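You operate a simulated robot arm through the tools that you are given. There is no shell and no other tool. Be economical: measure what you need, move in short steps, check, and stop when the job is done.

You run a simulated two-armed robot. Do the job below in one go: nothing can be reset, and whatever is moved stays where it is left.

TASK
Put the ring binder from the top of the wide wooden bench on the shelf under the wide wooden bench. Count the red mouses on the top of the wide wooden bench, then put as many of the blue barrels from the top of the wide wooden bench on the teal tile. Pull the speaker flap open. Any order will do.

Only the result counts: the job must be done as asked and must still hold three seconds after the hand-in. Knocking over, shifting, dropping, spilling or breaking anything else fails it.

THE ROBOT
Two 7-joint arms with fingered hands on one trunk, on a base that drives. Base frame: it is fixed to the floor where the robot stands at the start and does not move with it; the origin is under the middle of the robot, x ahead of it, y to its left, z up; the surface under the hand at the start is at about z = 860. Readings come in mm, rad, newtons and seconds.
The left shoulder is at the start at [36, 163, 1088], the right one opposite. Places, roughly: blue barrel (3x3x3 cm) [600, 400, 900]; red mouse [1250, 250, 750]; shelf under the wide wooden bench [900, 300, 200]; speaker flap [-8700, 6500, 1600]. Payload 4 kg a hand.
The TCP of each hand is the grasp point between the finger pads, 36 mm short of the fingertips. In the tool frame z runs along the fingers and y along their closing line. The gripper opens to 124 mm. The gripper's body begins 42 mm behind the TCP. The gripper is a hand of 4 fingers: y runs from the thumb to the fingers, the wrist lies at [-15, -99, -189] in the tool frame.
Orientation is that of the tool frame in the base frame, as a unit quaternion [x, y, z, w]. With the fingers straight down and the wrist toward the robot, the tool's x, y and z point along [0, 1, 0], [1, 0, 0] and [0, 0, -1] of the base frame.

THE INTERFACE
- The arms move only by the tool jog_arm. It takes "left_increments", "right_increments" or both (then of equal length, played together; a hand with none holds still); each is a list of rows, each an object (a shift or turn left out is 0) with "translation": the shift along the tool's x, y, z in units of 40 mm (1.0 is 40 mm), a list of three; "dr": the turn, a rotation vector about the tool's x, y, z in units of 5 degrees (1.0 is 5 degrees), a list of three. In form: [{"translation": [x, y, z], "dr": [ax, ay, az]}, ...]. A call has 1 to 10 rows; each row shifts and turns the commanded pose from where the row before left it, along the tool's axes as they then stand. A call with a number of a shift or a turn outside -1 to 1 is refused whole. Rows are played at 5 a second. More than 50 mm and 0.15 rad between two rows, and nothing of the call is played. A pose out of reach is approached as far as the arm can. The call stops where the force on the tool passes 40 N (or 10 N more than at its start, if that is more) or the arm is blocked; 0.2 s more then pass. In this call time passes only in rows, and 0.2 s behind the last. The reply holds the time, the measured pose of the TCP, the force on the tool along the base axes, the opening and the grip force, in the units named above and with some noise, with the torque about the TCP (base axes, N m) and any sound that the robot's microphone picked up.
- Cameras (640 x 400 px; columns grow to the right, rows downward): "scene" is now at [128.4, 39.9, 1319.4]; the picture's right is [0.43, -0.90, -0.05], its down [-0.51, -0.19, -0.84] and it looks along [0.75, 0.39, -0.54] (base axes); focal length 234 px, centre (320, 200). "left" rides on the left gripper at [-75, -86, -123] in its tool frame; the picture's right is [-0.70, -0.34, 0.63], its down [0.65, -0.68, 0.35] and it looks along [0.32, 0.65, 0.69] (tool axes); focal length 275 px, centre (320, 200). "right" rides on the right gripper at [75, -86, -123] in its tool frame; the picture's right is [-0.70, 0.34, -0.63], its down [-0.64, -0.68, 0.35] and it looks along [-0.32, 0.65, 0.69] (tool axes); focal length 275 px, centre (320, 200). There is no depth. A picture from a camera that has moved, and an enlarged one, comes with that camera's place and axes in the base frame and with its lens.
- grab_frame(camera): a new picture of that camera. The clock stands still meanwhile.
- raise_lower(by): slides the trunk up (or, below 0, down) by that many mm; the arms and the scene camera ride with it, the base frame stays. It gives what a move gives, with no picture.
- roll_base(legs): drives the robot by 1 to 6 legs, each [ahead, left, turn to the left] in mm, mm and rad, along the robot's own axes; the way and the turn of a leg run together, so that a leg with both is an arc; at most 1500 mm and 3.142 rad a leg. The arms and the cameras ride along, it lands a little off, and it stops where it bumps. It gives what a move gives.
- curl_fingers(index, middle, ring, thumb_bend, thumb_turn, hand): sets how far each is bent, from 0 (flat) to 1 (curled in); at 0.3 the hand is open as for a grip, at 0.7 the pads meet at the TCP. One left out holds its place. A second passes; each finger stops where it meets its share of the squeeze, and holds until it gets a number again. It is the only way to open and close the hand. It gives what a move gives, with no picture; readings hold the bend of each and the force on the fingers (four entries, about 0 where the hand has none), thumb and palm. thumb_turn goes from beside the hand (0) to across from the fingers (1), as for a grip.
- head_to(pan, tilt): turns the head with the scene camera to pan (to the left, within 1.501 rad either way) and tilt (down, from -0.506 to 1.204), counted from straight ahead of the robot. It gives what a move gives.
- close_up(camera, box): a new picture of the part [left, top, right, bottom] of that camera's present view, enlarged. The clock stands still meanwhile.
- close_job(): hands the job in; it is judged then, once.

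Work in short steps. Places have to be worked out from the pictures, the camera data and where the tool is seen: move nearer, look again, correct. Check each grasp and each placing, and mend what went wrong. You have 165 turns and 138 pictures in all, those below and enlarged ones among them. Open the grippers and draw the arms clear of the work before you hand the job in, unless the task says otherwise; then end with one line.

The tools are called after ">>>" as name(argument=value, ...) on one line, values as JSON. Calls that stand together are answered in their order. jog_arm: Moves the arms, as the interface text tells. Its arguments: {"type":"object","properties":{"left_increments":{"type":"array"},"right_increments":{"type":"array"}},"required":[]} The other tools are called the same way: raise_lower (by) slides the trunk up or down; curl_fingers (index, middle, ring, thumb_bend, thumb_turn, hand) moves the fingers one by one; roll_base (legs) drives the base; head_to (pan, tilt) turns the head that bears the scene camera; grab_frame (camera) takes a picture; close_up (camera, box) takes an enlarged picture of a part of a camera's view; close_job () hands the job in.

At the start:

```text
clock: 0.0
left_position: [585.3, 573.5, 1155.9]
left_ee_rot: [0.707, 0.707, 0.0, 0.0]
left_force: [0.2, -0.1, 0.5]
left_ft_torque: [-0.01, -0.01, 0.04]
left_finger_gap: 123.8
left_gripper_force: 0.1
left_shape: jaw
left_bend: [0.3, 0.3, 0.3, 0.3, 0.98]
left_finger forces: [0.1, 0.1, 0.1, 0.1, 0.0, 0.0]
right_position: [751.7, -45.1, 1203.0]
right_ee_rot: [0.707, 0.707, -0.001, -0.001]
right_force: [-0.5, 0.4, 0.0]
right_ft_torque: [-0.01, 0.01, 0.01]
right_finger_gap: 123.8
right_gripper_force: 0.2
right_shape: jaw
right_bend: [0.3, 0.3, 0.3, 0.3, 0.98]
right_finger forces: [0.0, 0.0, 0.1, 0.0, 0.1, 0.1]
trunk travel left (down, up): [-250.0, 228.0]
robot x, y, heading: [2.5, -0.1, 0.001]
head pan, tilt: [0.45, 0.456]
```

scene: 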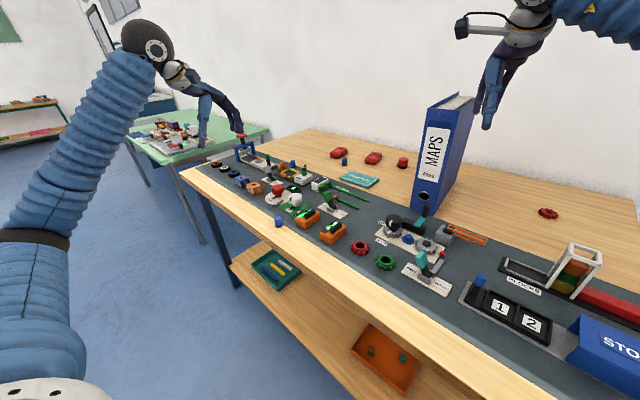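
right: 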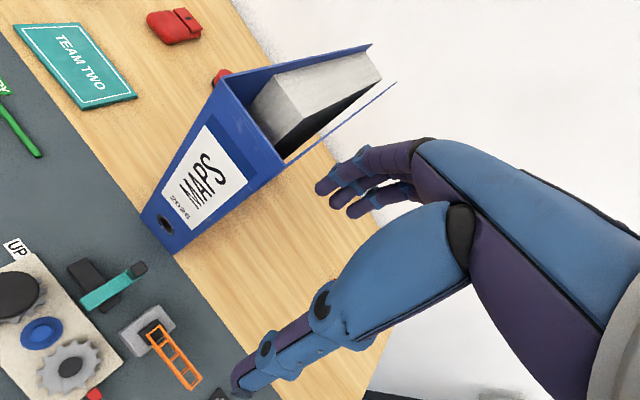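
left: 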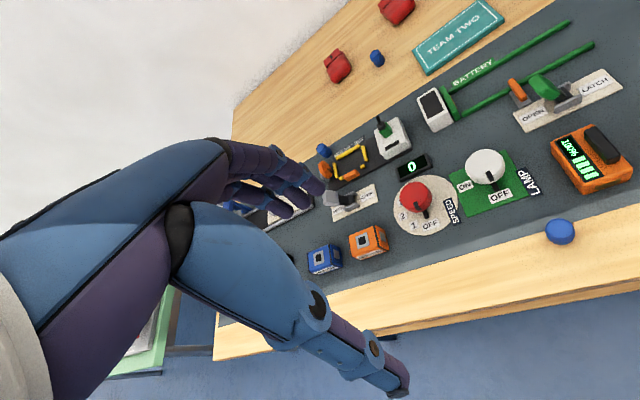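

The bench carries many things; I take enlarged views to count red mouses, blue barrels and find the teal tile.

>>> close_up(camera="scene", box=[180, 120, 420, 270])

>>> close_up(camera="scene", box=[320, 130, 640, 330])

>>> close_up(camera="scene", box=[200, 230, 440, 400])

```text
2.67 times, centred on (300, 195) of scene
camera zoom: at [128.4, 39.9, 1319.4], right [0.43, -0.9, -0.05], down [-0.51, -0.19, -0.84], along [0.75, 0.39, -0.54], focal length 625 px, centre (373, 213)
```

zoom: 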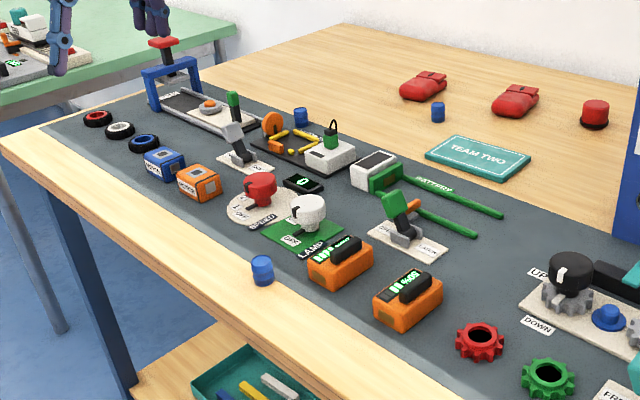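

```text
2.00 times, centred on (480, 230) of scene
camera zoom: at [128.4, 39.9, 1319.4], right [0.43, -0.9, -0.05], down [-0.51, -0.19, -0.84], along [0.75, 0.39, -0.54], focal length 469 px, centre (0, 140)
```

zoom: 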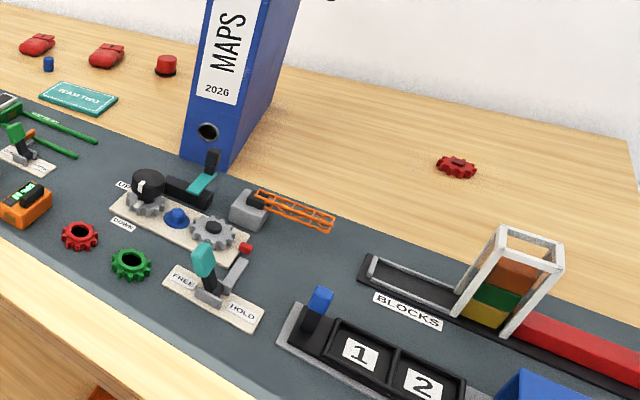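

```text
2.35 times, centred on (320, 315) of scene
camera zoom: at [128.4, 39.9, 1319.4], right [0.43, -0.9, -0.05], down [-0.51, -0.19, -0.84], along [0.75, 0.39, -0.54], focal length 552 px, centre (320, -71)
```

zoom: 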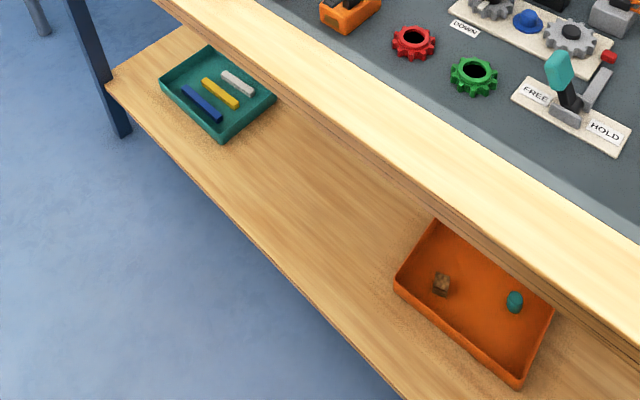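

Two red mouses and three blue barrels so far; something may hide behind the binder or to the right, so I pan the head.

>>> head_to(pan=-0.35, tilt=0.5)

>>> grab_frame(camera="scene")

>>> head_to(pan=0.9, tilt=0.5)

>>> grab_frame(camera="scene")

```text
clock: 1.1
left_position: [586.5, 573.1, 1156.3]
left_ee_rot: [0.707, 0.707, 0.0, 0.0]
left_force: [-0.5, 0.5, -0.1]
left_ft_torque: [0.01, 0.0, 0.01]
left_finger_gap: 123.7
left_gripper_force: 0.0
left_shape: jaw
left_bend: [0.3, 0.3, 0.3, 0.3, 0.98]
left_finger forces: [0.0, 0.0, 0.0, 0.0, 0.0, 0.1]
right_position: [751.4, -46.3, 1202.3]
right_ee_rot: [0.707, 0.707, 0.0, -0.001]
right_force: [0.1, -0.5, 0.4]
right_ft_torque: [0.01, 0.01, 0.0]
right_finger_gap: 123.8
right_gripper_force: 0.2
right_shape: jaw
right_bend: [0.3, 0.3, 0.3, 0.3, 0.98]
right_finger forces: [0.0, 0.0, 0.0, 0.0, 0.0, 0.1]
trunk travel left (down, up): [-250.0, 228.0]
robot x, y, heading: [-1.9, 3.0, -0.003]
head pan, tilt: [-0.351, 0.499]
```

```text
131 pictures are left
camera scene: at [130.7, -31.3, 1315.1], right [-0.34, -0.94, 0.04], down [-0.56, 0.16, -0.81], along [0.76, -0.3, -0.58], focal length 234 px, centre (320, 200)
```

scene: 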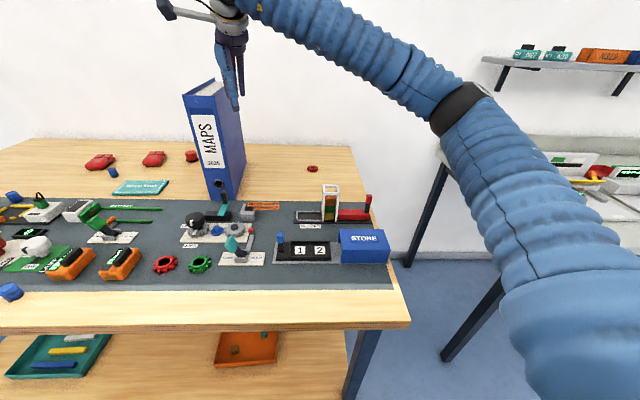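

```text
clock: 2.6
left_position: [585.6, 574.6, 1155.1]
left_ee_rot: [0.707, 0.707, 0.0, 0.0]
left_force: [0.8, 0.0, 0.8]
left_ft_torque: [-0.03, -0.03, 0.0]
left_finger_gap: 123.8
left_gripper_force: 0.0
left_shape: jaw
left_bend: [0.3, 0.3, 0.3, 0.3, 0.98]
left_finger forces: [0.1, 0.0, 0.0, 0.0, 0.0, 0.0]
right_position: [751.2, -44.8, 1201.4]
right_ee_rot: [0.707, 0.708, 0.0, 0.0]
right_force: [0.0, 0.2, -0.3]
right_ft_torque: [0.0, 0.02, 0.05]
right_finger_gap: 123.9
right_gripper_force: 0.1
right_shape: jaw
right_bend: [0.3, 0.3, 0.3, 0.3, 0.98]
right_finger forces: [0.1, 0.0, 0.0, 0.0, 0.0, 0.1]
trunk travel left (down, up): [-250.0, 228.0]
robot x, y, heading: [-1.5, 3.4, 0.001]
head pan, tilt: [0.901, 0.499]
```

```text
130 pictures are left
camera scene: at [102.0, 71.2, 1318.7], right [0.78, -0.62, -0.1], down [-0.41, -0.38, -0.83], along [0.48, 0.69, -0.54], focal length 234 px, centre (320, 200)
```

scene: 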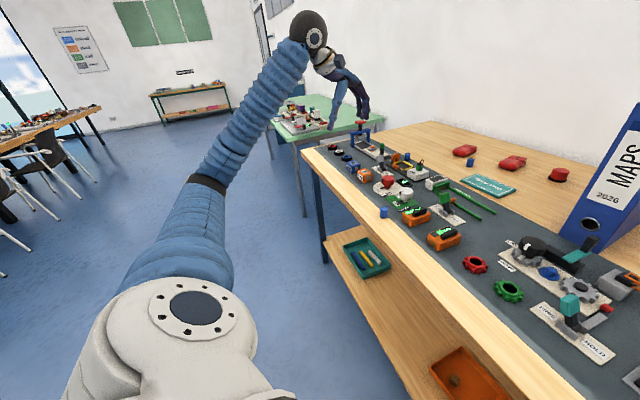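

Bench front edge runs about 18° off my y axis; the binder is at roughly [840,33]. I raise the trunk for safe clearance, then turn to face the bench squarely.

>>> raise_lower(by=200)

>>> roll_base(legs=[[-120, 0, -0.32]])

>>> head_to(pan=0.25, tilt=0.6)

>>> grab_frame(camera="scene")

```text
clock: 4.7
left_position: [584.2, 574.0, 1356.2]
left_ee_rot: [0.707, 0.707, 0.0, 0.0]
left_force: [-0.5, -0.3, -0.1]
left_ft_torque: [-0.03, -0.02, 0.02]
left_finger_gap: 123.3
left_gripper_force: 0.1
left_shape: jaw
left_bend: [0.3, 0.3, 0.3, 0.3, 0.98]
left_finger forces: [0.0, 0.0, 0.0, 0.0, 0.0, 0.0]
right_position: [752.6, -45.7, 1401.6]
right_ee_rot: [0.707, 0.708, -0.001, -0.001]
right_force: [0.4, 0.4, -0.3]
right_ft_torque: [-0.02, 0.01, -0.04]
right_finger_gap: 123.8
right_gripper_force: 0.0
right_shape: jaw
right_bend: [0.3, 0.3, 0.3, 0.3, 0.98]
right_finger forces: [0.0, 0.1, 0.0, 0.0, 0.0, 0.1]
trunk travel left (down, up): [-450.0, 28.0]
robot x, y, heading: [1.2, -0.6, -0.001]
head pan, tilt: [0.901, 0.499]
```

```text
clock: 6.2
left_position: [617.6, 379.2, 1355.6]
left_ee_rot: [0.811, 0.584, 0.0, -0.001]
left_force: [0.0, 0.0, -0.3]
left_ft_torque: [0.02, 0.0, -0.04]
left_finger_gap: 123.9
left_gripper_force: 0.1
left_shape: jaw
left_bend: [0.3, 0.3, 0.3, 0.3, 0.98]
left_finger forces: [0.0, 0.0, 0.1, 0.0, 0.0, 0.1]
right_position: [580.7, -261.0, 1402.2]
right_ee_rot: [0.811, 0.585, 0.0, -0.001]
right_force: [0.5, -0.3, 0.2]
right_ft_torque: [0.0, 0.05, -0.03]
right_finger_gap: 123.9
right_gripper_force: 0.2
right_shape: jaw
right_bend: [0.3, 0.3, 0.3, 0.3, 0.98]
right_finger forces: [0.0, 0.0, 0.1, 0.0, 0.1, 0.1]
trunk travel left (down, up): [-450.0, 28.0]
robot x, y, heading: [-118.5, 18.2, -0.317]
head pan, tilt: [0.901, 0.499]
```

```text
clock: 7.2
left_position: [618.1, 380.0, 1355.7]
left_ee_rot: [0.811, 0.585, 0.0, 0.0]
left_force: [-0.5, -0.3, -0.1]
left_ft_torque: [0.02, 0.03, 0.04]
left_finger_gap: 123.7
left_gripper_force: 0.1
left_shape: jaw
left_bend: [0.3, 0.3, 0.3, 0.3, 0.98]
left_finger forces: [0.0, 0.0, 0.0, 0.1, 0.1, 0.0]
right_position: [580.7, -261.4, 1402.4]
right_ee_rot: [0.811, 0.585, -0.001, -0.001]
right_force: [0.0, 1.0, -0.6]
right_ft_torque: [-0.01, -0.02, 0.01]
right_finger_gap: 123.6
right_gripper_force: 0.0
right_shape: jaw
right_bend: [0.3, 0.3, 0.3, 0.3, 0.98]
right_finger forces: [0.0, 0.0, 0.1, 0.1, 0.0, 0.0]
trunk travel left (down, up): [-450.0, 28.0]
robot x, y, heading: [-120.4, 18.8, -0.321]
head pan, tilt: [0.25, 0.6]
```

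```text
129 pictures are left
camera scene: at [-38.1, 15.6, 1522.8], right [-0.07, -1.0, 0.0], down [-0.57, 0.04, -0.82], along [0.82, -0.06, -0.57], focal length 234 px, centre (320, 200)
```

scene: 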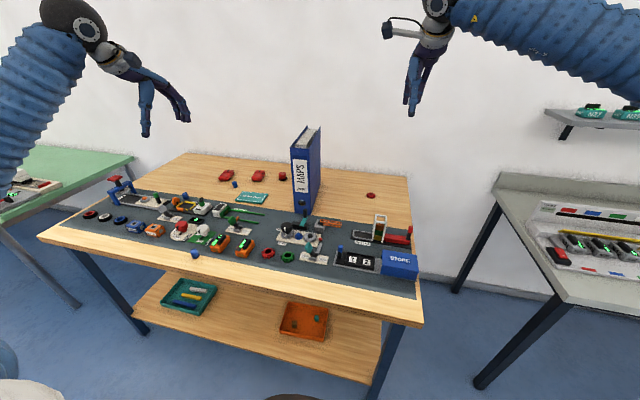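

Good overview. I zoom in for precise bench, binder and mouse details.

>>> close_up(camera="scene", box=[200, 110, 430, 310])

>>> close_up(camera="scene", box=[30, 140, 280, 340])

```text
2.00 times, centred on (315, 210) of scene
camera zoom: at [-38.1, 15.6, 1522.8], right [-0.07, -1.0, 0.0], down [-0.57, 0.04, -0.82], along [0.82, -0.06, -0.57], focal length 469 px, centre (330, 180)
```

zoom: 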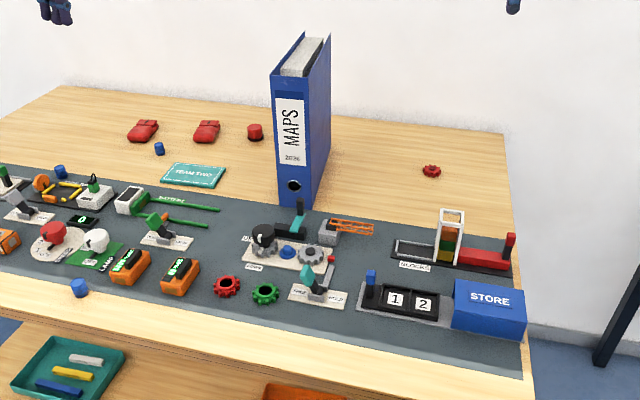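

```text
2.00 times, centred on (155, 240) of scene
camera zoom: at [-38.1, 15.6, 1522.8], right [-0.07, -1.0, 0.0], down [-0.57, 0.04, -0.82], along [0.82, -0.06, -0.57], focal length 469 px, centre (650, 120)
```

zoom: 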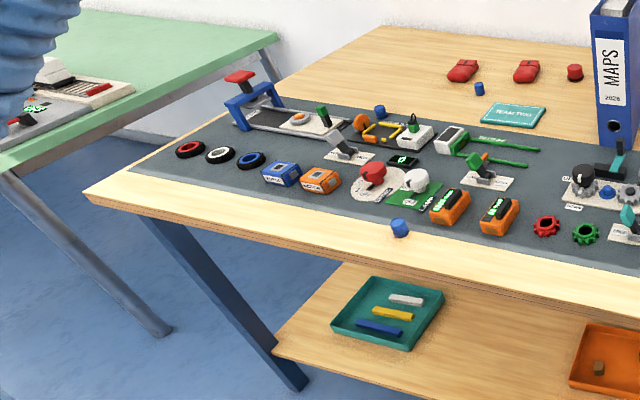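

I zoom on the binder for its exact yaw and size.

>>> close_up(camera="scene", box=[270, 115, 350, 225])

>>> close_up(camera="scene", box=[200, 160, 290, 215])

```text
3.64 times, centred on (310, 170) of scene
camera zoom: at [-38.1, 15.6, 1522.8], right [-0.07, -1.0, 0.0], down [-0.57, 0.04, -0.82], along [0.82, -0.06, -0.57], focal length 853 px, centre (356, 309)
```

zoom: 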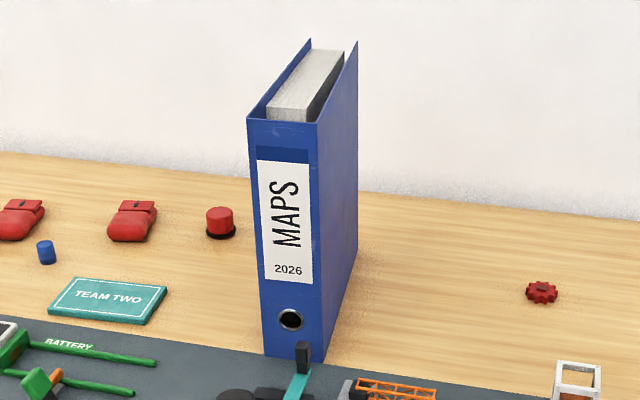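

```text
7.11 times, centred on (245, 188) of scene
camera zoom: at [-38.1, 15.6, 1522.8], right [-0.07, -1.0, 0.0], down [-0.57, 0.04, -0.82], along [0.82, -0.06, -0.57], focal length 1668 px, centre (853, 289)
```

zoom: 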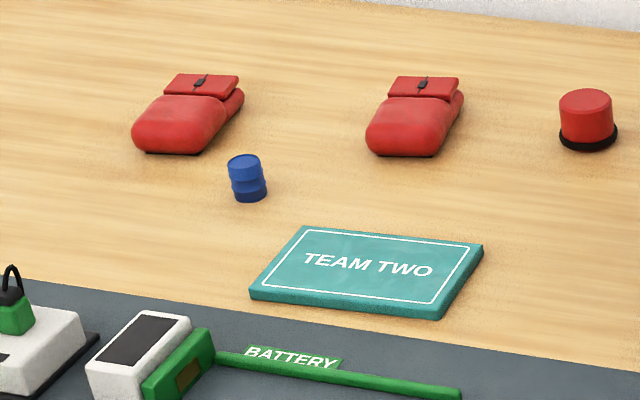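

Binder: spine 76 mm wide, bottom front centre ~[814,34], depth direction (.96,-.28), height ~312. I turn the right hand to point forward with fingers closing sideways (handshake pose).

>>> jog_arm(right_increments=[{"dr": [-0.866, 0.866, 0.866]}, {"dr": [-0.866, 0.866, 0.866]}, {"dr": [-0.866, 0.866, 0.866]}, {"dr": [-0.866, 0.866, 0.866]}, {"dr": [-0.866, 0.866, 0.866]}, {"dr": [-0.866, 0.866, 0.866]}, {"dr": [-0.866, 0.866, 0.866]}, {"dr": [-0.866, 0.866, 0.866]}])

>>> jog_arm(right_increments=[{"dr": [-0.866, 0.866, 0.866]}, {"dr": [-0.866, 0.866, 0.866]}, {"dr": [-0.866, 0.866, 0.866]}, {"dr": [-0.866, 0.866, 0.866]}, {"dr": [-0.866, 0.866, 0.866]}, {"dr": [-0.866, 0.866, 0.866]}, {"dr": [-0.866, 0.866, 0.866]}, {"dr": [-0.866, 0.866, 0.866]}])

>>> grab_frame(camera="right")

```text
clock: 9.0
left_position: [618.5, 379.7, 1356.0]
left_ee_rot: [0.811, 0.585, 0.001, 0.0]
left_force: [0.4, 0.2, -0.2]
left_ft_torque: [0.0, -0.01, -0.03]
left_finger_gap: 123.6
left_gripper_force: 0.1
left_shape: jaw
left_bend: [0.3, 0.3, 0.3, 0.3, 0.98]
left_finger forces: [0.0, 0.0, 0.0, 0.1, 0.0, 0.1]
right_position: [579.9, -261.0, 1401.9]
right_ee_rot: [0.871, 0.272, 0.404, 0.065]
right_force: [0.0, 0.0, -0.1]
right_ft_torque: [-0.01, 0.02, 0.0]
right_finger_gap: 123.8
right_gripper_force: 0.1
right_shape: jaw
right_bend: [0.3, 0.3, 0.3, 0.3, 0.98]
right_finger forces: [0.0, 0.0, 0.0, 0.0, 0.0, 0.0]
trunk travel left (down, up): [-450.0, 28.0]
robot x, y, heading: [-119.4, 17.2, -0.326]
head pan, tilt: [0.25, 0.6]
```

```text
clock: 10.8
left_position: [617.8, 380.4, 1355.2]
left_ee_rot: [0.811, 0.585, 0.0, 0.0]
left_force: [-0.4, 0.2, 0.2]
left_ft_torque: [-0.03, -0.02, 0.01]
left_finger_gap: 123.4
left_gripper_force: 0.1
left_shape: jaw
left_bend: [0.3, 0.3, 0.3, 0.3, 0.98]
left_finger forces: [0.0, 0.0, 0.0, 0.0, 0.0, 0.0]
right_position: [579.3, -259.6, 1403.8]
right_ee_rot: [0.697, -0.113, 0.698, 0.115]
right_force: [0.2, 0.0, -0.9]
right_ft_torque: [-0.02, 0.02, -0.02]
right_finger_gap: 123.8
right_gripper_force: 0.0
right_shape: jaw
right_bend: [0.3, 0.3, 0.3, 0.3, 0.98]
right_finger forces: [0.0, 0.1, 0.1, 0.0, 0.1, 0.1]
trunk travel left (down, up): [-450.0, 28.0]
robot x, y, heading: [-114.7, 19.9, -0.319]
head pan, tilt: [0.25, 0.6]
```

```text
124 pictures are left
camera right: at [491.0, -138.2, 1478.2], right [-0.71, -0.12, -0.7], down [0.54, 0.54, -0.65], along [0.45, -0.84, -0.31], focal length 275 px, centre (320, 200)
```

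right: 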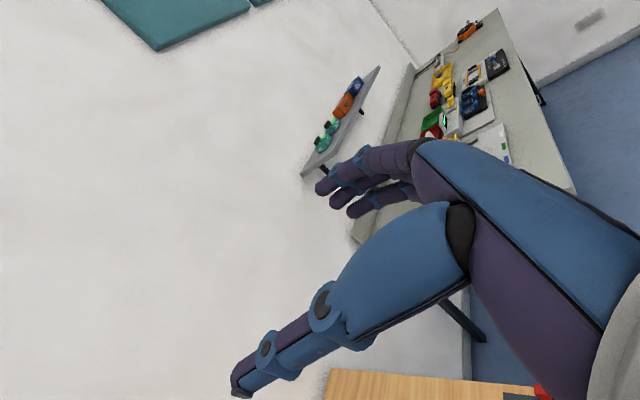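

The handshake pose is reached. I slide the base left ~350 mm (still high) so the right hand faces the binder spine, then look.

>>> roll_base(legs=[[0, 352, 0.035]])

>>> raise_lower(by=-250)

>>> head_to(pan=-0.05, tilt=0.5)

>>> grab_frame(camera="scene")

>>> grab_frame(camera="right")

```text
clock: 13.0
left_position: [709.4, 739.7, 1355.5]
left_ee_rot: [0.8, 0.6, 0.0, -0.001]
left_force: [0.1, 1.1, 0.4]
left_ft_torque: [0.05, -0.03, 0.0]
left_finger_gap: 123.9
left_gripper_force: 0.0
left_shape: jaw
left_bend: [0.3, 0.3, 0.3, 0.3, 0.98]
left_finger forces: [0.0, 0.0, 0.0, 0.1, 0.0, 0.0]
right_position: [693.9, 98.1, 1402.5]
right_ee_rot: [0.701, -0.1, 0.699, 0.1]
right_force: [0.2, 0.0, -0.1]
right_ft_torque: [0.03, 0.02, 0.0]
right_finger_gap: 123.8
right_gripper_force: 0.0
right_shape: jaw
right_bend: [0.3, 0.3, 0.3, 0.3, 0.98]
right_finger forces: [0.0, 0.0, 0.0, 0.1, 0.0, 0.0]
trunk travel left (down, up): [-450.0, 28.0]
robot x, y, heading: [-11.7, 350.6, -0.281]
head pan, tilt: [0.25, 0.6]
```

```text
clock: 15.6
left_position: [707.2, 739.3, 1105.7]
left_ee_rot: [0.801, 0.599, 0.0, 0.001]
left_force: [0.1, -0.5, 0.2]
left_ft_torque: [-0.02, -0.02, 0.01]
left_finger_gap: 123.9
left_gripper_force: 0.0
left_shape: jaw
left_bend: [0.3, 0.3, 0.3, 0.3, 0.98]
left_finger forces: [0.0, 0.0, 0.1, 0.0, 0.0, 0.0]
right_position: [693.6, 98.4, 1153.7]
right_ee_rot: [0.7, -0.1, 0.7, 0.1]
right_force: [-0.5, -0.3, -0.2]
right_ft_torque: [-0.01, 0.02, -0.01]
right_finger_gap: 123.7
right_gripper_force: 0.1
right_shape: jaw
right_bend: [0.3, 0.3, 0.3, 0.3, 0.98]
right_finger forces: [0.0, 0.0, 0.1, 0.0, 0.0, 0.1]
trunk travel left (down, up): [-200.0, 278.0]
robot x, y, heading: [-12.8, 355.6, -0.281]
head pan, tilt: [0.25, 0.6]
```

```text
clock: 16.4
left_position: [708.7, 738.7, 1105.8]
left_ee_rot: [0.8, 0.599, 0.0, 0.0]
left_force: [-0.3, 0.0, -0.1]
left_ft_torque: [0.01, 0.04, 0.01]
left_finger_gap: 123.6
left_gripper_force: 0.1
left_shape: jaw
left_bend: [0.3, 0.3, 0.3, 0.3, 0.98]
left_finger forces: [0.0, 0.1, 0.1, 0.0, 0.0, 0.0]
right_position: [693.9, 97.8, 1151.9]
right_ee_rot: [0.701, -0.1, 0.699, 0.1]
right_force: [0.9, 0.2, 0.1]
right_ft_torque: [-0.01, 0.03, -0.02]
right_finger_gap: 123.7
right_gripper_force: 0.1
right_shape: jaw
right_bend: [0.3, 0.3, 0.3, 0.3, 0.98]
right_finger forces: [0.1, 0.0, 0.0, 0.0, 0.1, 0.0]
trunk travel left (down, up): [-200.0, 278.0]
robot x, y, heading: [-17.6, 351.7, -0.284]
head pan, tilt: [-0.051, 0.499]
```

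```text
123 pictures are left
camera scene: at [139.3, 302.3, 1254.2], right [-0.33, -0.94, 0.01], down [-0.6, 0.2, -0.77], along [0.73, -0.26, -0.63], focal length 234 px, centre (320, 200)
```

scene: 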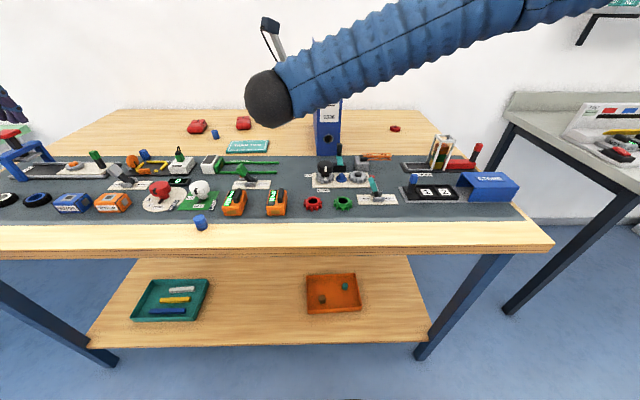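

```text
122 pictures are left
camera right: at [600.5, 214.9, 1227.7], right [-0.7, -0.15, -0.7], down [0.52, 0.56, -0.65], along [0.48, -0.82, -0.32], focal length 275 px, centre (320, 200)
```

right: 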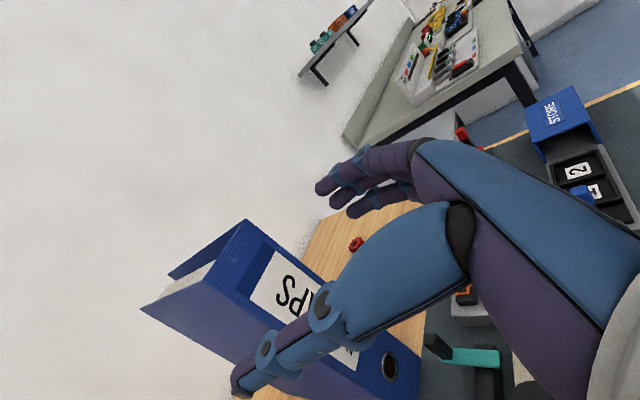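

The hand is aligned in yaw; I estimate the spine centre ~30 mm to the right of the hand's axis. I lower by 100 mm and shift 30 mm right, then re-look.

>>> jog_arm(right_increments=[{"translation": [-0.7, 0.25, 0]}, {"translation": [-0.7, 0.25, 0]}, {"translation": [-0.7, 0.25, 0]}, {"translation": [-0.5, 0, 0]}])

>>> grab_frame(camera="right")

>>> grab_frame(camera="scene")

```text
clock: 17.4
left_position: [709.7, 738.7, 1105.2]
left_ee_rot: [0.8, 0.6, -0.001, 0.001]
left_force: [0.4, 0.6, 0.6]
left_ft_torque: [0.02, 0.0, 0.01]
left_finger_gap: 123.6
left_gripper_force: 0.1
left_shape: jaw
left_bend: [0.3, 0.3, 0.3, 0.3, 0.98]
left_finger forces: [0.0, 0.0, 0.0, 0.0, 0.0, 0.1]
right_position: [685.3, 69.0, 1049.8]
right_ee_rot: [0.7, -0.101, 0.7, 0.1]
right_force: [-0.5, -0.6, 0.7]
right_ft_torque: [0.0, 0.0, 0.01]
right_finger_gap: 123.6
right_gripper_force: 0.1
right_shape: jaw
right_bend: [0.3, 0.3, 0.3, 0.3, 0.98]
right_finger forces: [0.0, 0.0, 0.0, 0.0, 0.0, 0.0]
trunk travel left (down, up): [-200.0, 278.0]
robot x, y, heading: [-16.5, 351.1, -0.288]
head pan, tilt: [-0.051, 0.499]
```

```text
121 pictures are left
camera right: at [592.1, 186.2, 1123.9], right [-0.7, -0.15, -0.7], down [0.52, 0.56, -0.65], along [0.48, -0.82, -0.32], focal length 275 px, centre (320, 200)
```

right: 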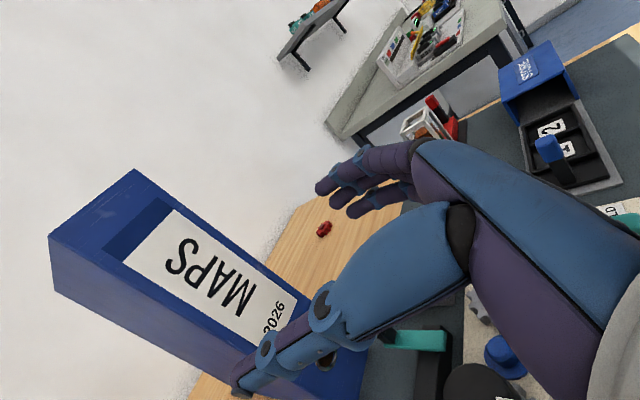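

```text
120 pictures are left
camera scene: at [139.5, 302.6, 1254.2], right [-0.33, -0.94, 0.01], down [-0.6, 0.2, -0.77], along [0.73, -0.26, -0.63], focal length 234 px, centre (320, 200)
```

scene: 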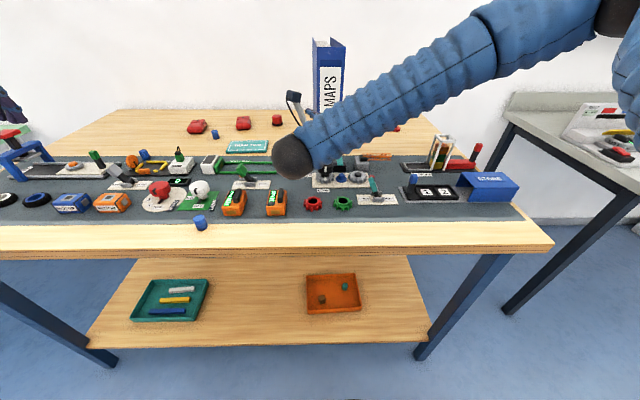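

Spine centre re-computed at ~[817,34]; lateral error is ~3 mm and the forward gap ~137 mm. I advance 130 mm and check.

>>> jog_arm(right_increments=[{"translation": [0, 0, 0.8]}, {"translation": [0, 0, 0.8]}, {"translation": [0, 0, 0.8]}, {"translation": [0, 0, 0.8]}])

>>> grab_frame(camera="right")

```text
clock: 18.4
left_position: [709.2, 739.0, 1104.9]
left_ee_rot: [0.801, 0.599, 0.0, 0.0]
left_force: [0.6, 0.3, -0.3]
left_ft_torque: [0.01, 0.03, -0.02]
left_finger_gap: 123.6
left_gripper_force: 0.0
left_shape: jaw
left_bend: [0.3, 0.3, 0.3, 0.3, 0.98]
left_finger forces: [0.0, 0.1, 0.0, 0.1, 0.0, 0.0]
right_position: [809.2, 32.6, 1048.5]
right_ee_rot: [0.701, -0.1, 0.699, 0.1]
right_force: [-0.5, -0.5, 0.3]
right_ft_torque: [0.02, 0.0, 0.01]
right_finger_gap: 123.7
right_gripper_force: 0.0
right_shape: jaw
right_bend: [0.3, 0.3, 0.3, 0.3, 0.98]
right_finger forces: [0.0, 0.1, 0.0, 0.0, 0.1, 0.1]
trunk travel left (down, up): [-200.0, 278.0]
robot x, y, heading: [-13.0, 349.2, -0.286]
head pan, tilt: [-0.051, 0.499]
```

```text
119 pictures are left
camera right: at [715.7, 149.5, 1123.9], right [-0.7, -0.15, -0.7], down [0.52, 0.56, -0.65], along [0.48, -0.82, -0.32], focal length 275 px, centre (320, 200)
```

right: 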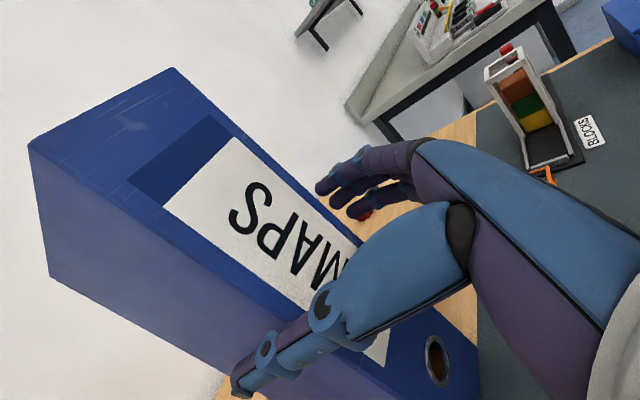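

Fingers straddle the spine; I move 32 mm further in and 5 mm left, then close.

>>> jog_arm(right_increments=[{"translation": [0, -0.12, 0.4]}, {"translation": [0, 0, 0.4]}])

>>> curl_fingers(hand="right", index=0.7, middle=0.7, ring=0.7, thumb_bend=0.7)

>>> grab_frame(camera="right")

```text
clock: 19.0
left_position: [708.3, 738.8, 1105.9]
left_ee_rot: [0.8, 0.6, 0.001, 0.0]
left_force: [-0.1, 0.2, 0.1]
left_ft_torque: [-0.02, 0.01, -0.03]
left_finger_gap: 123.7
left_gripper_force: 0.1
left_shape: jaw
left_bend: [0.3, 0.3, 0.3, 0.3, 0.98]
left_finger forces: [0.0, 0.0, 0.2, 0.0, 0.0, 0.0]
right_position: [840.1, 28.5, 1048.4]
right_ee_rot: [0.701, -0.1, 0.699, 0.1]
right_force: [-0.8, 1.4, -1.4]
right_ft_torque: [-0.02, -0.02, 0.08]
right_finger_gap: 123.9
right_gripper_force: 0.0
right_shape: jaw
right_bend: [0.3, 0.3, 0.3, 0.3, 0.98]
right_finger forces: [0.0, 0.0, 0.0, 0.1, 2.4, 0.1]
trunk travel left (down, up): [-200.0, 278.0]
robot x, y, heading: [-13.2, 350.0, -0.28]
head pan, tilt: [-0.051, 0.499]
```

```text
clock: 20.0
left_position: [708.9, 739.5, 1105.4]
left_ee_rot: [0.8, 0.6, 0.001, 0.0]
left_force: [-0.3, 0.6, 0.1]
left_ft_torque: [0.03, 0.0, -0.03]
left_finger_gap: 123.8
left_gripper_force: 0.0
left_shape: jaw
left_bend: [0.3, 0.3, 0.3, 0.3, 0.98]
left_finger forces: [0.0, 0.1, 0.0, 0.0, 0.0, 0.0]
right_position: [841.9, 28.5, 1048.3]
right_ee_rot: [0.7, -0.1, 0.7, 0.1]
right_force: [-0.9, 0.1, 1.0]
right_ft_torque: [-0.35, -0.3, -0.13]
right_finger_gap: 98.1
right_gripper_force: 44.3
right_shape: fingers
right_bend: [0.41, 0.46, 0.46, 0.45, 0.97]
right_finger forces: [20.2, 9.6, 11.7, 0.1, 46.8, 0.0]
trunk travel left (down, up): [-200.0, 278.0]
robot x, y, heading: [-15.3, 353.4, -0.282]
head pan, tilt: [-0.051, 0.499]
```

```text
118 pictures are left
camera right: at [747.6, 145.9, 1123.7], right [-0.7, -0.15, -0.7], down [0.52, 0.56, -0.65], along [0.48, -0.82, -0.32], focal length 275 px, centre (320, 200)
```

right: 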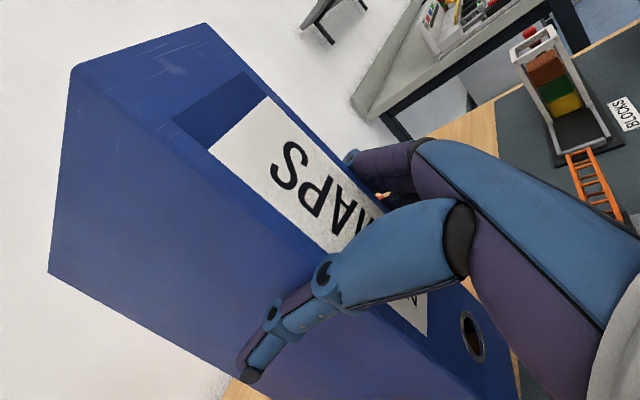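

Grip holds with ~45 N each side. I lift a little to feel the weight and watch for pitching.

>>> jog_arm(right_increments=[{"translation": [0.25, 0, 0]}, {"translation": [0.25, 0, 0]}])

>>> grab_frame(camera="right")

>>> grab_frame(camera="scene")

```text
clock: 20.6
left_position: [708.2, 737.5, 1106.3]
left_ee_rot: [0.8, 0.6, 0.0, 0.001]
left_force: [-0.4, -0.3, -0.1]
left_ft_torque: [-0.02, -0.02, -0.04]
left_finger_gap: 123.8
left_gripper_force: 0.0
left_shape: jaw
left_bend: [0.3, 0.3, 0.3, 0.3, 0.98]
left_finger forces: [0.0, 0.1, 0.1, 0.1, 0.1, 0.0]
right_position: [841.7, 29.1, 1067.4]
right_ee_rot: [0.7, -0.101, 0.699, 0.1]
right_force: [-0.6, 0.2, -6.4]
right_ft_torque: [0.05, 0.27, -0.11]
right_finger_gap: 96.4
right_gripper_force: 42.4
right_shape: fingers
right_bend: [0.41, 0.46, 0.46, 0.46, 0.97]
right_finger forces: [19.4, 9.7, 11.2, 0.1, 44.7, 0.1]
trunk travel left (down, up): [-200.0, 278.0]
robot x, y, heading: [-13.2, 350.2, -0.282]
head pan, tilt: [-0.051, 0.499]
```

```text
117 pictures are left
camera right: at [747.6, 145.6, 1143.2], right [-0.7, -0.15, -0.69], down [0.52, 0.56, -0.65], along [0.48, -0.82, -0.32], focal length 275 px, centre (320, 200)
```

right: 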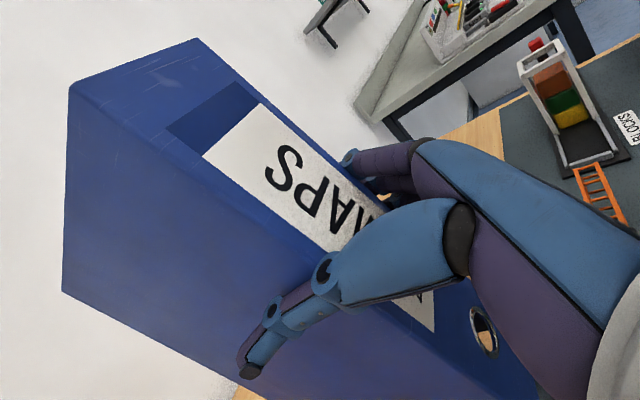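

```text
116 pictures are left
camera scene: at [139.9, 302.0, 1254.1], right [-0.33, -0.94, 0.01], down [-0.6, 0.2, -0.77], along [0.73, -0.26, -0.63], focal length 234 px, centre (320, 200)
```

scene: 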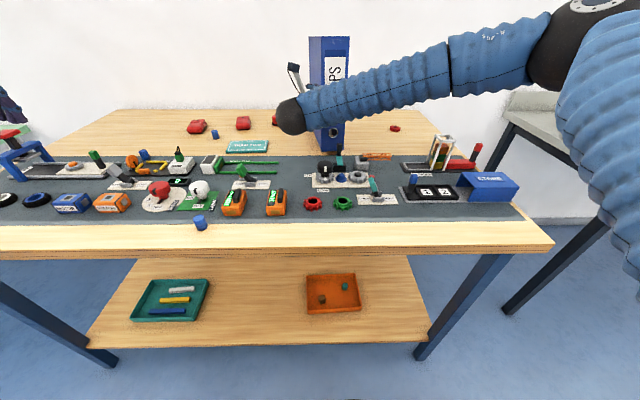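

Rear may still touch as the binder pitches slightly. I lift 40 mm more and check.

>>> jog_arm(right_increments=[{"translation": [0.5, 0, 0]}, {"translation": [0.5, 0, 0]}])

>>> grab_frame(camera="right")

>>> close_up(camera="scene", box=[260, 20, 420, 180])

```text
clock: 21.2
left_position: [708.4, 738.7, 1105.3]
left_ee_rot: [0.8, 0.599, 0.0, 0.0]
left_force: [0.3, 0.8, 0.0]
left_ft_torque: [0.0, 0.02, 0.01]
left_finger_gap: 123.6
left_gripper_force: 0.0
left_shape: jaw
left_bend: [0.3, 0.3, 0.3, 0.3, 0.98]
left_finger forces: [0.0, 0.1, 0.0, 0.0, 0.1, 0.0]
right_position: [841.3, 28.8, 1107.4]
right_ee_rot: [0.701, -0.1, 0.699, 0.1]
right_force: [-1.0, -0.8, -8.0]
right_ft_torque: [0.14, 0.68, -0.07]
right_finger_gap: 94.3
right_gripper_force: 41.0
right_shape: fingers
right_bend: [0.41, 0.47, 0.46, 0.46, 0.97]
right_finger forces: [19.9, 8.1, 11.4, 0.0, 42.4, 0.0]
trunk travel left (down, up): [-200.0, 278.0]
robot x, y, heading: [-13.3, 350.4, -0.282]
head pan, tilt: [-0.051, 0.499]
```

```text
115 pictures are left
camera right: at [748.1, 145.8, 1182.4], right [-0.7, -0.15, -0.69], down [0.52, 0.56, -0.65], along [0.48, -0.82, -0.32], focal length 275 px, centre (320, 200)
```

right: 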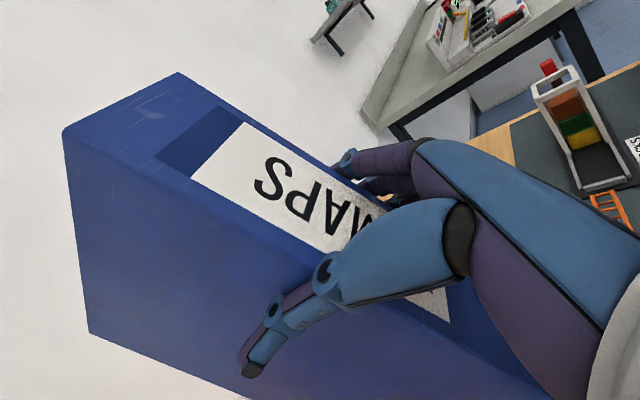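

```text
2.50 times, centred on (340, 100) of scene
camera zoom: at [139.9, 302.1, 1254.2], right [-0.33, -0.94, 0.01], down [-0.6, 0.2, -0.77], along [0.73, -0.26, -0.63], focal length 586 px, centre (270, 450)
```

zoom: 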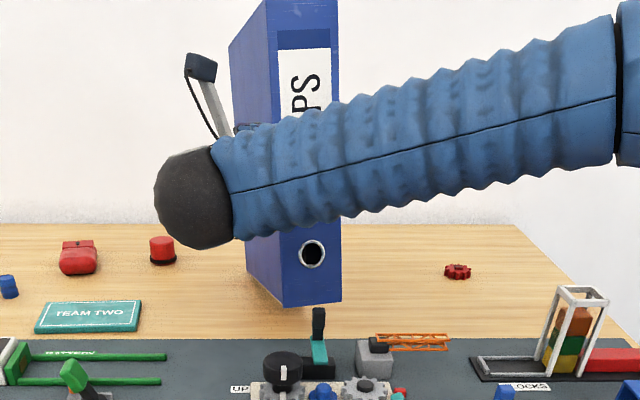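

The binder pitches in this grip (COM too far behind). I set it back down and will regrip from above, over its centre of mass.

>>> jog_arm(right_increments=[{"translation": [-0.4, 0, 0]}, {"translation": [-0.4, 0, 0]}, {"translation": [-0.4, 0, 0]}, {"translation": [-0.2, 0, 0]}])

>>> grab_frame(camera="right")

>>> close_up(camera="scene", box=[260, 20, 420, 180])

```text
clock: 22.2
left_position: [708.4, 737.6, 1105.8]
left_ee_rot: [0.8, 0.6, 0.0, 0.0]
left_force: [0.1, 0.2, 0.7]
left_ft_torque: [0.01, 0.01, 0.01]
left_finger_gap: 123.8
left_gripper_force: 0.1
left_shape: jaw
left_bend: [0.3, 0.3, 0.3, 0.3, 0.98]
left_finger forces: [0.1, 0.1, 0.0, 0.1, 0.0, 0.0]
right_position: [841.0, 28.5, 1053.3]
right_ee_rot: [0.7, -0.1, 0.699, 0.1]
right_force: [-2.0, -1.7, -1.5]
right_ft_torque: [-0.54, -0.79, -0.27]
right_finger_gap: 94.3
right_gripper_force: 40.7
right_shape: fingers
right_bend: [0.41, 0.47, 0.47, 0.46, 0.97]
right_finger forces: [20.8, 8.3, 11.2, 0.1, 41.2, 0.0]
trunk travel left (down, up): [-200.0, 278.0]
robot x, y, heading: [-16.0, 354.4, -0.282]
head pan, tilt: [-0.051, 0.499]
```

```text
113 pictures are left
camera right: at [746.9, 145.5, 1127.5], right [-0.7, -0.15, -0.7], down [0.52, 0.56, -0.64], along [0.48, -0.82, -0.32], focal length 275 px, centre (320, 200)
```

right: 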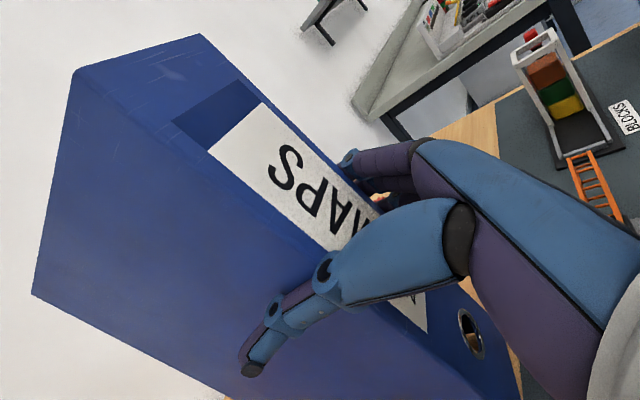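

```text
2.50 times, centred on (340, 100) of scene
camera zoom: at [139.2, 302.2, 1254.2], right [-0.33, -0.94, 0.01], down [-0.6, 0.2, -0.78], along [0.73, -0.26, -0.63], focal length 586 px, centre (270, 450)
```

zoom: 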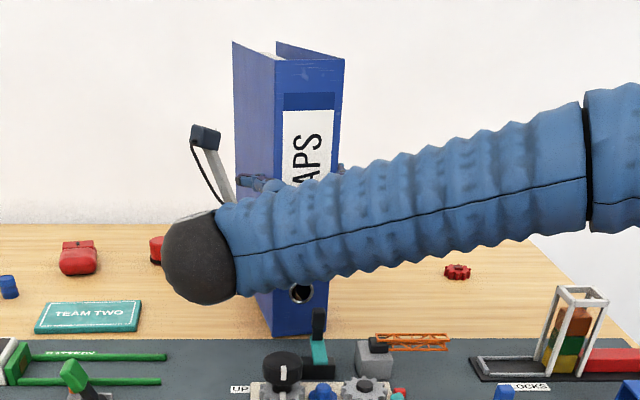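

Nearly level; I lower 3 mm more and open the hand.

>>> jog_arm(right_increments=[{"translation": [-0.08, 0, 0]}])

>>> curl_fingers(hand="right", index=0.3, middle=0.3, ring=0.3, thumb_bend=0.3)

>>> grab_frame(camera="right")

```text
clock: 22.6
left_position: [707.9, 737.9, 1105.8]
left_ee_rot: [0.8, 0.6, 0.001, 0.0]
left_force: [0.7, 1.2, 0.3]
left_ft_torque: [0.02, -0.01, 0.02]
left_finger_gap: 123.5
left_gripper_force: 0.0
left_shape: jaw
left_bend: [0.3, 0.3, 0.3, 0.3, 0.98]
left_finger forces: [0.0, 0.1, 0.0, 0.0, 0.0, 0.0]
right_position: [841.7, 28.0, 1050.1]
right_ee_rot: [0.7, -0.1, 0.7, 0.1]
right_force: [-4.1, -1.0, 0.7]
right_ft_torque: [-0.53, -0.77, -0.29]
right_finger_gap: 94.3
right_gripper_force: 41.0
right_shape: fingers
right_bend: [0.41, 0.47, 0.47, 0.46, 0.97]
right_finger forces: [21.2, 8.1, 10.9, 0.0, 41.5, 0.0]
trunk travel left (down, up): [-200.0, 278.0]
robot x, y, heading: [-14.7, 352.2, -0.282]
head pan, tilt: [-0.051, 0.499]
```

```text
clock: 23.6
left_position: [708.6, 738.2, 1105.5]
left_ee_rot: [0.8, 0.6, 0.0, 0.001]
left_force: [0.5, -0.1, -0.5]
left_ft_torque: [-0.04, 0.02, 0.02]
left_finger_gap: 123.7
left_gripper_force: 0.0
left_shape: jaw
left_bend: [0.3, 0.3, 0.3, 0.3, 0.98]
left_finger forces: [0.0, 0.1, 0.0, 0.0, 0.0, 0.0]
right_position: [840.1, 27.8, 1048.8]
right_ee_rot: [0.701, -0.1, 0.699, 0.1]
right_force: [0.3, 0.4, -0.4]
right_ft_torque: [0.01, 0.01, -0.01]
right_finger_gap: 123.0
right_gripper_force: 0.1
right_shape: fingers
right_bend: [0.3, 0.3, 0.3, 0.3, 0.98]
right_finger forces: [0.0, 0.0, 0.1, 0.1, 0.0, 0.0]
trunk travel left (down, up): [-200.0, 278.0]
robot x, y, heading: [-14.9, 349.0, -0.281]
head pan, tilt: [-0.051, 0.499]
```

```text
111 pictures are left
camera right: at [746.9, 145.6, 1124.5], right [-0.7, -0.15, -0.7], down [0.52, 0.56, -0.65], along [0.48, -0.82, -0.32], focal length 275 px, centre (320, 200)
```

right: 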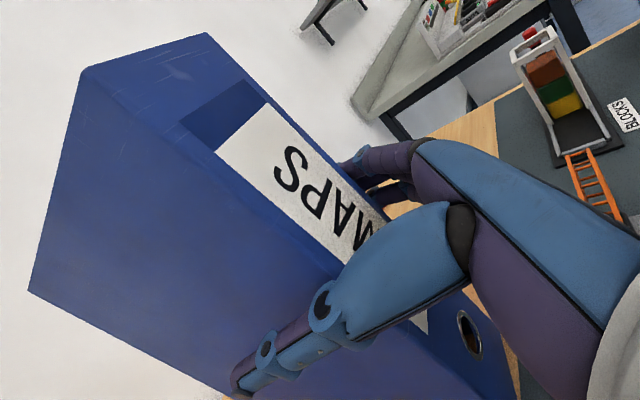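

Released. I draw the hand straight back 150 mm and look at the binder's pose.

>>> jog_arm(right_increments=[{"translation": [0, 0, -0.6]}, {"translation": [0, 0, -1]}, {"translation": [0, 0, -1]}, {"translation": [0, 0, -1]}, {"translation": [1, 0, 0]}, {"translation": [1, 0, 0]}, {"translation": [1, 0, 0]}, {"translation": [1, 0, 0]}, {"translation": [1, 0, 0]}])

>>> raise_lower(by=250)

>>> head_to(pan=-0.05, tilt=0.6)

>>> grab_frame(camera="scene")

>>> close_up(camera="scene", box=[240, 60, 400, 200])

```text
clock: 25.6
left_position: [707.4, 738.0, 1105.5]
left_ee_rot: [0.8, 0.6, 0.001, 0.0]
left_force: [0.3, -0.2, 0.4]
left_ft_torque: [0.01, -0.03, 0.01]
left_finger_gap: 123.7
left_gripper_force: 0.1
left_shape: jaw
left_bend: [0.3, 0.3, 0.3, 0.3, 0.98]
left_finger forces: [0.0, 0.1, 0.0, 0.0, 0.0, 0.0]
right_position: [701.3, 70.1, 1252.0]
right_ee_rot: [0.7, -0.1, 0.7, 0.1]
right_force: [0.4, -0.1, 0.1]
right_ft_torque: [0.0, 0.01, -0.02]
right_finger_gap: 123.1
right_gripper_force: 0.1
right_shape: fingers
right_bend: [0.3, 0.3, 0.3, 0.3, 0.98]
right_finger forces: [0.0, 0.1, 0.0, 0.0, 0.0, 0.0]
trunk travel left (down, up): [-200.0, 278.0]
robot x, y, heading: [-16.5, 354.6, -0.288]
head pan, tilt: [-0.051, 0.499]
```

```text
clock: 28.2
left_position: [708.6, 738.4, 1355.7]
left_ee_rot: [0.8, 0.6, 0.0, 0.0]
left_force: [0.0, 0.6, -0.3]
left_ft_torque: [0.01, -0.02, 0.01]
left_finger_gap: 123.3
left_gripper_force: 0.1
left_shape: jaw
left_bend: [0.3, 0.3, 0.3, 0.3, 0.98]
left_finger forces: [0.1, 0.1, 0.0, 0.0, 0.0, 0.1]
right_position: [704.0, 67.9, 1498.7]
right_ee_rot: [0.701, -0.1, 0.699, 0.1]
right_force: [-0.4, -0.1, 0.6]
right_ft_torque: [0.0, 0.0, 0.02]
right_finger_gap: 123.1
right_gripper_force: 0.1
right_shape: fingers
right_bend: [0.3, 0.3, 0.3, 0.3, 0.98]
right_finger forces: [0.0, 0.1, 0.1, 0.0, 0.0, 0.0]
trunk travel left (down, up): [-450.0, 28.0]
robot x, y, heading: [-16.8, 352.6, -0.285]
head pan, tilt: [-0.051, 0.499]
```

```text
clock: 28.9
left_position: [708.4, 739.0, 1355.5]
left_ee_rot: [0.8, 0.6, -0.001, 0.001]
left_force: [0.0, -0.5, -0.1]
left_ft_torque: [0.0, -0.04, 0.01]
left_finger_gap: 123.6
left_gripper_force: 0.0
left_shape: jaw
left_bend: [0.3, 0.3, 0.3, 0.3, 0.98]
left_finger forces: [0.1, 0.0, 0.0, 0.1, 0.0, 0.1]
right_position: [702.9, 68.6, 1499.7]
right_ee_rot: [0.7, -0.101, 0.7, 0.1]
right_force: [0.5, -0.4, -0.1]
right_ft_torque: [0.02, 0.01, 0.01]
right_finger_gap: 123.1
right_gripper_force: 0.1
right_shape: fingers
right_bend: [0.3, 0.3, 0.3, 0.3, 0.98]
right_finger forces: [0.1, 0.0, 0.0, 0.0, 0.0, 0.0]
trunk travel left (down, up): [-450.0, 28.0]
robot x, y, heading: [-13.5, 352.3, -0.279]
head pan, tilt: [-0.051, 0.6]
```

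```text
110 pictures are left
camera scene: at [60.9, 325.4, 1522.8], right [-0.33, -0.94, 0.0], down [-0.54, 0.19, -0.82], along [0.78, -0.27, -0.57], focal length 234 px, centre (320, 200)
```

scene: 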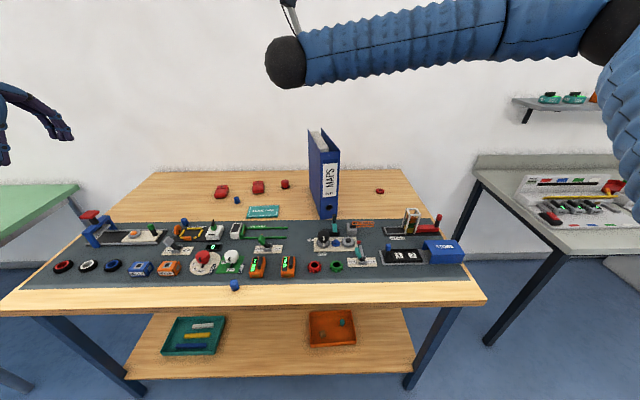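

```text
2.86 times, centred on (320, 130) of scene
camera zoom: at [60.9, 325.4, 1522.8], right [-0.33, -0.94, 0.0], down [-0.54, 0.19, -0.82], along [0.78, -0.27, -0.57], focal length 670 px, centre (320, 400)
```

zoom: 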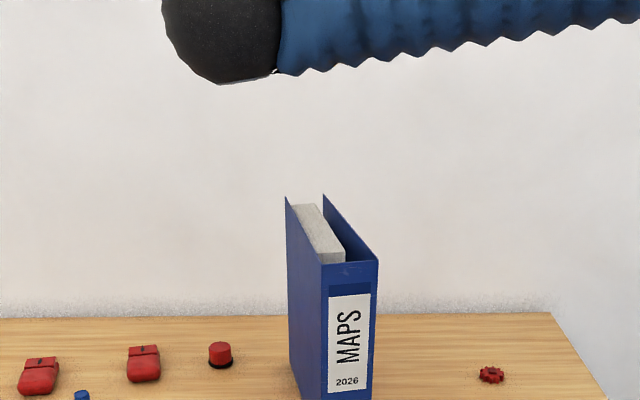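

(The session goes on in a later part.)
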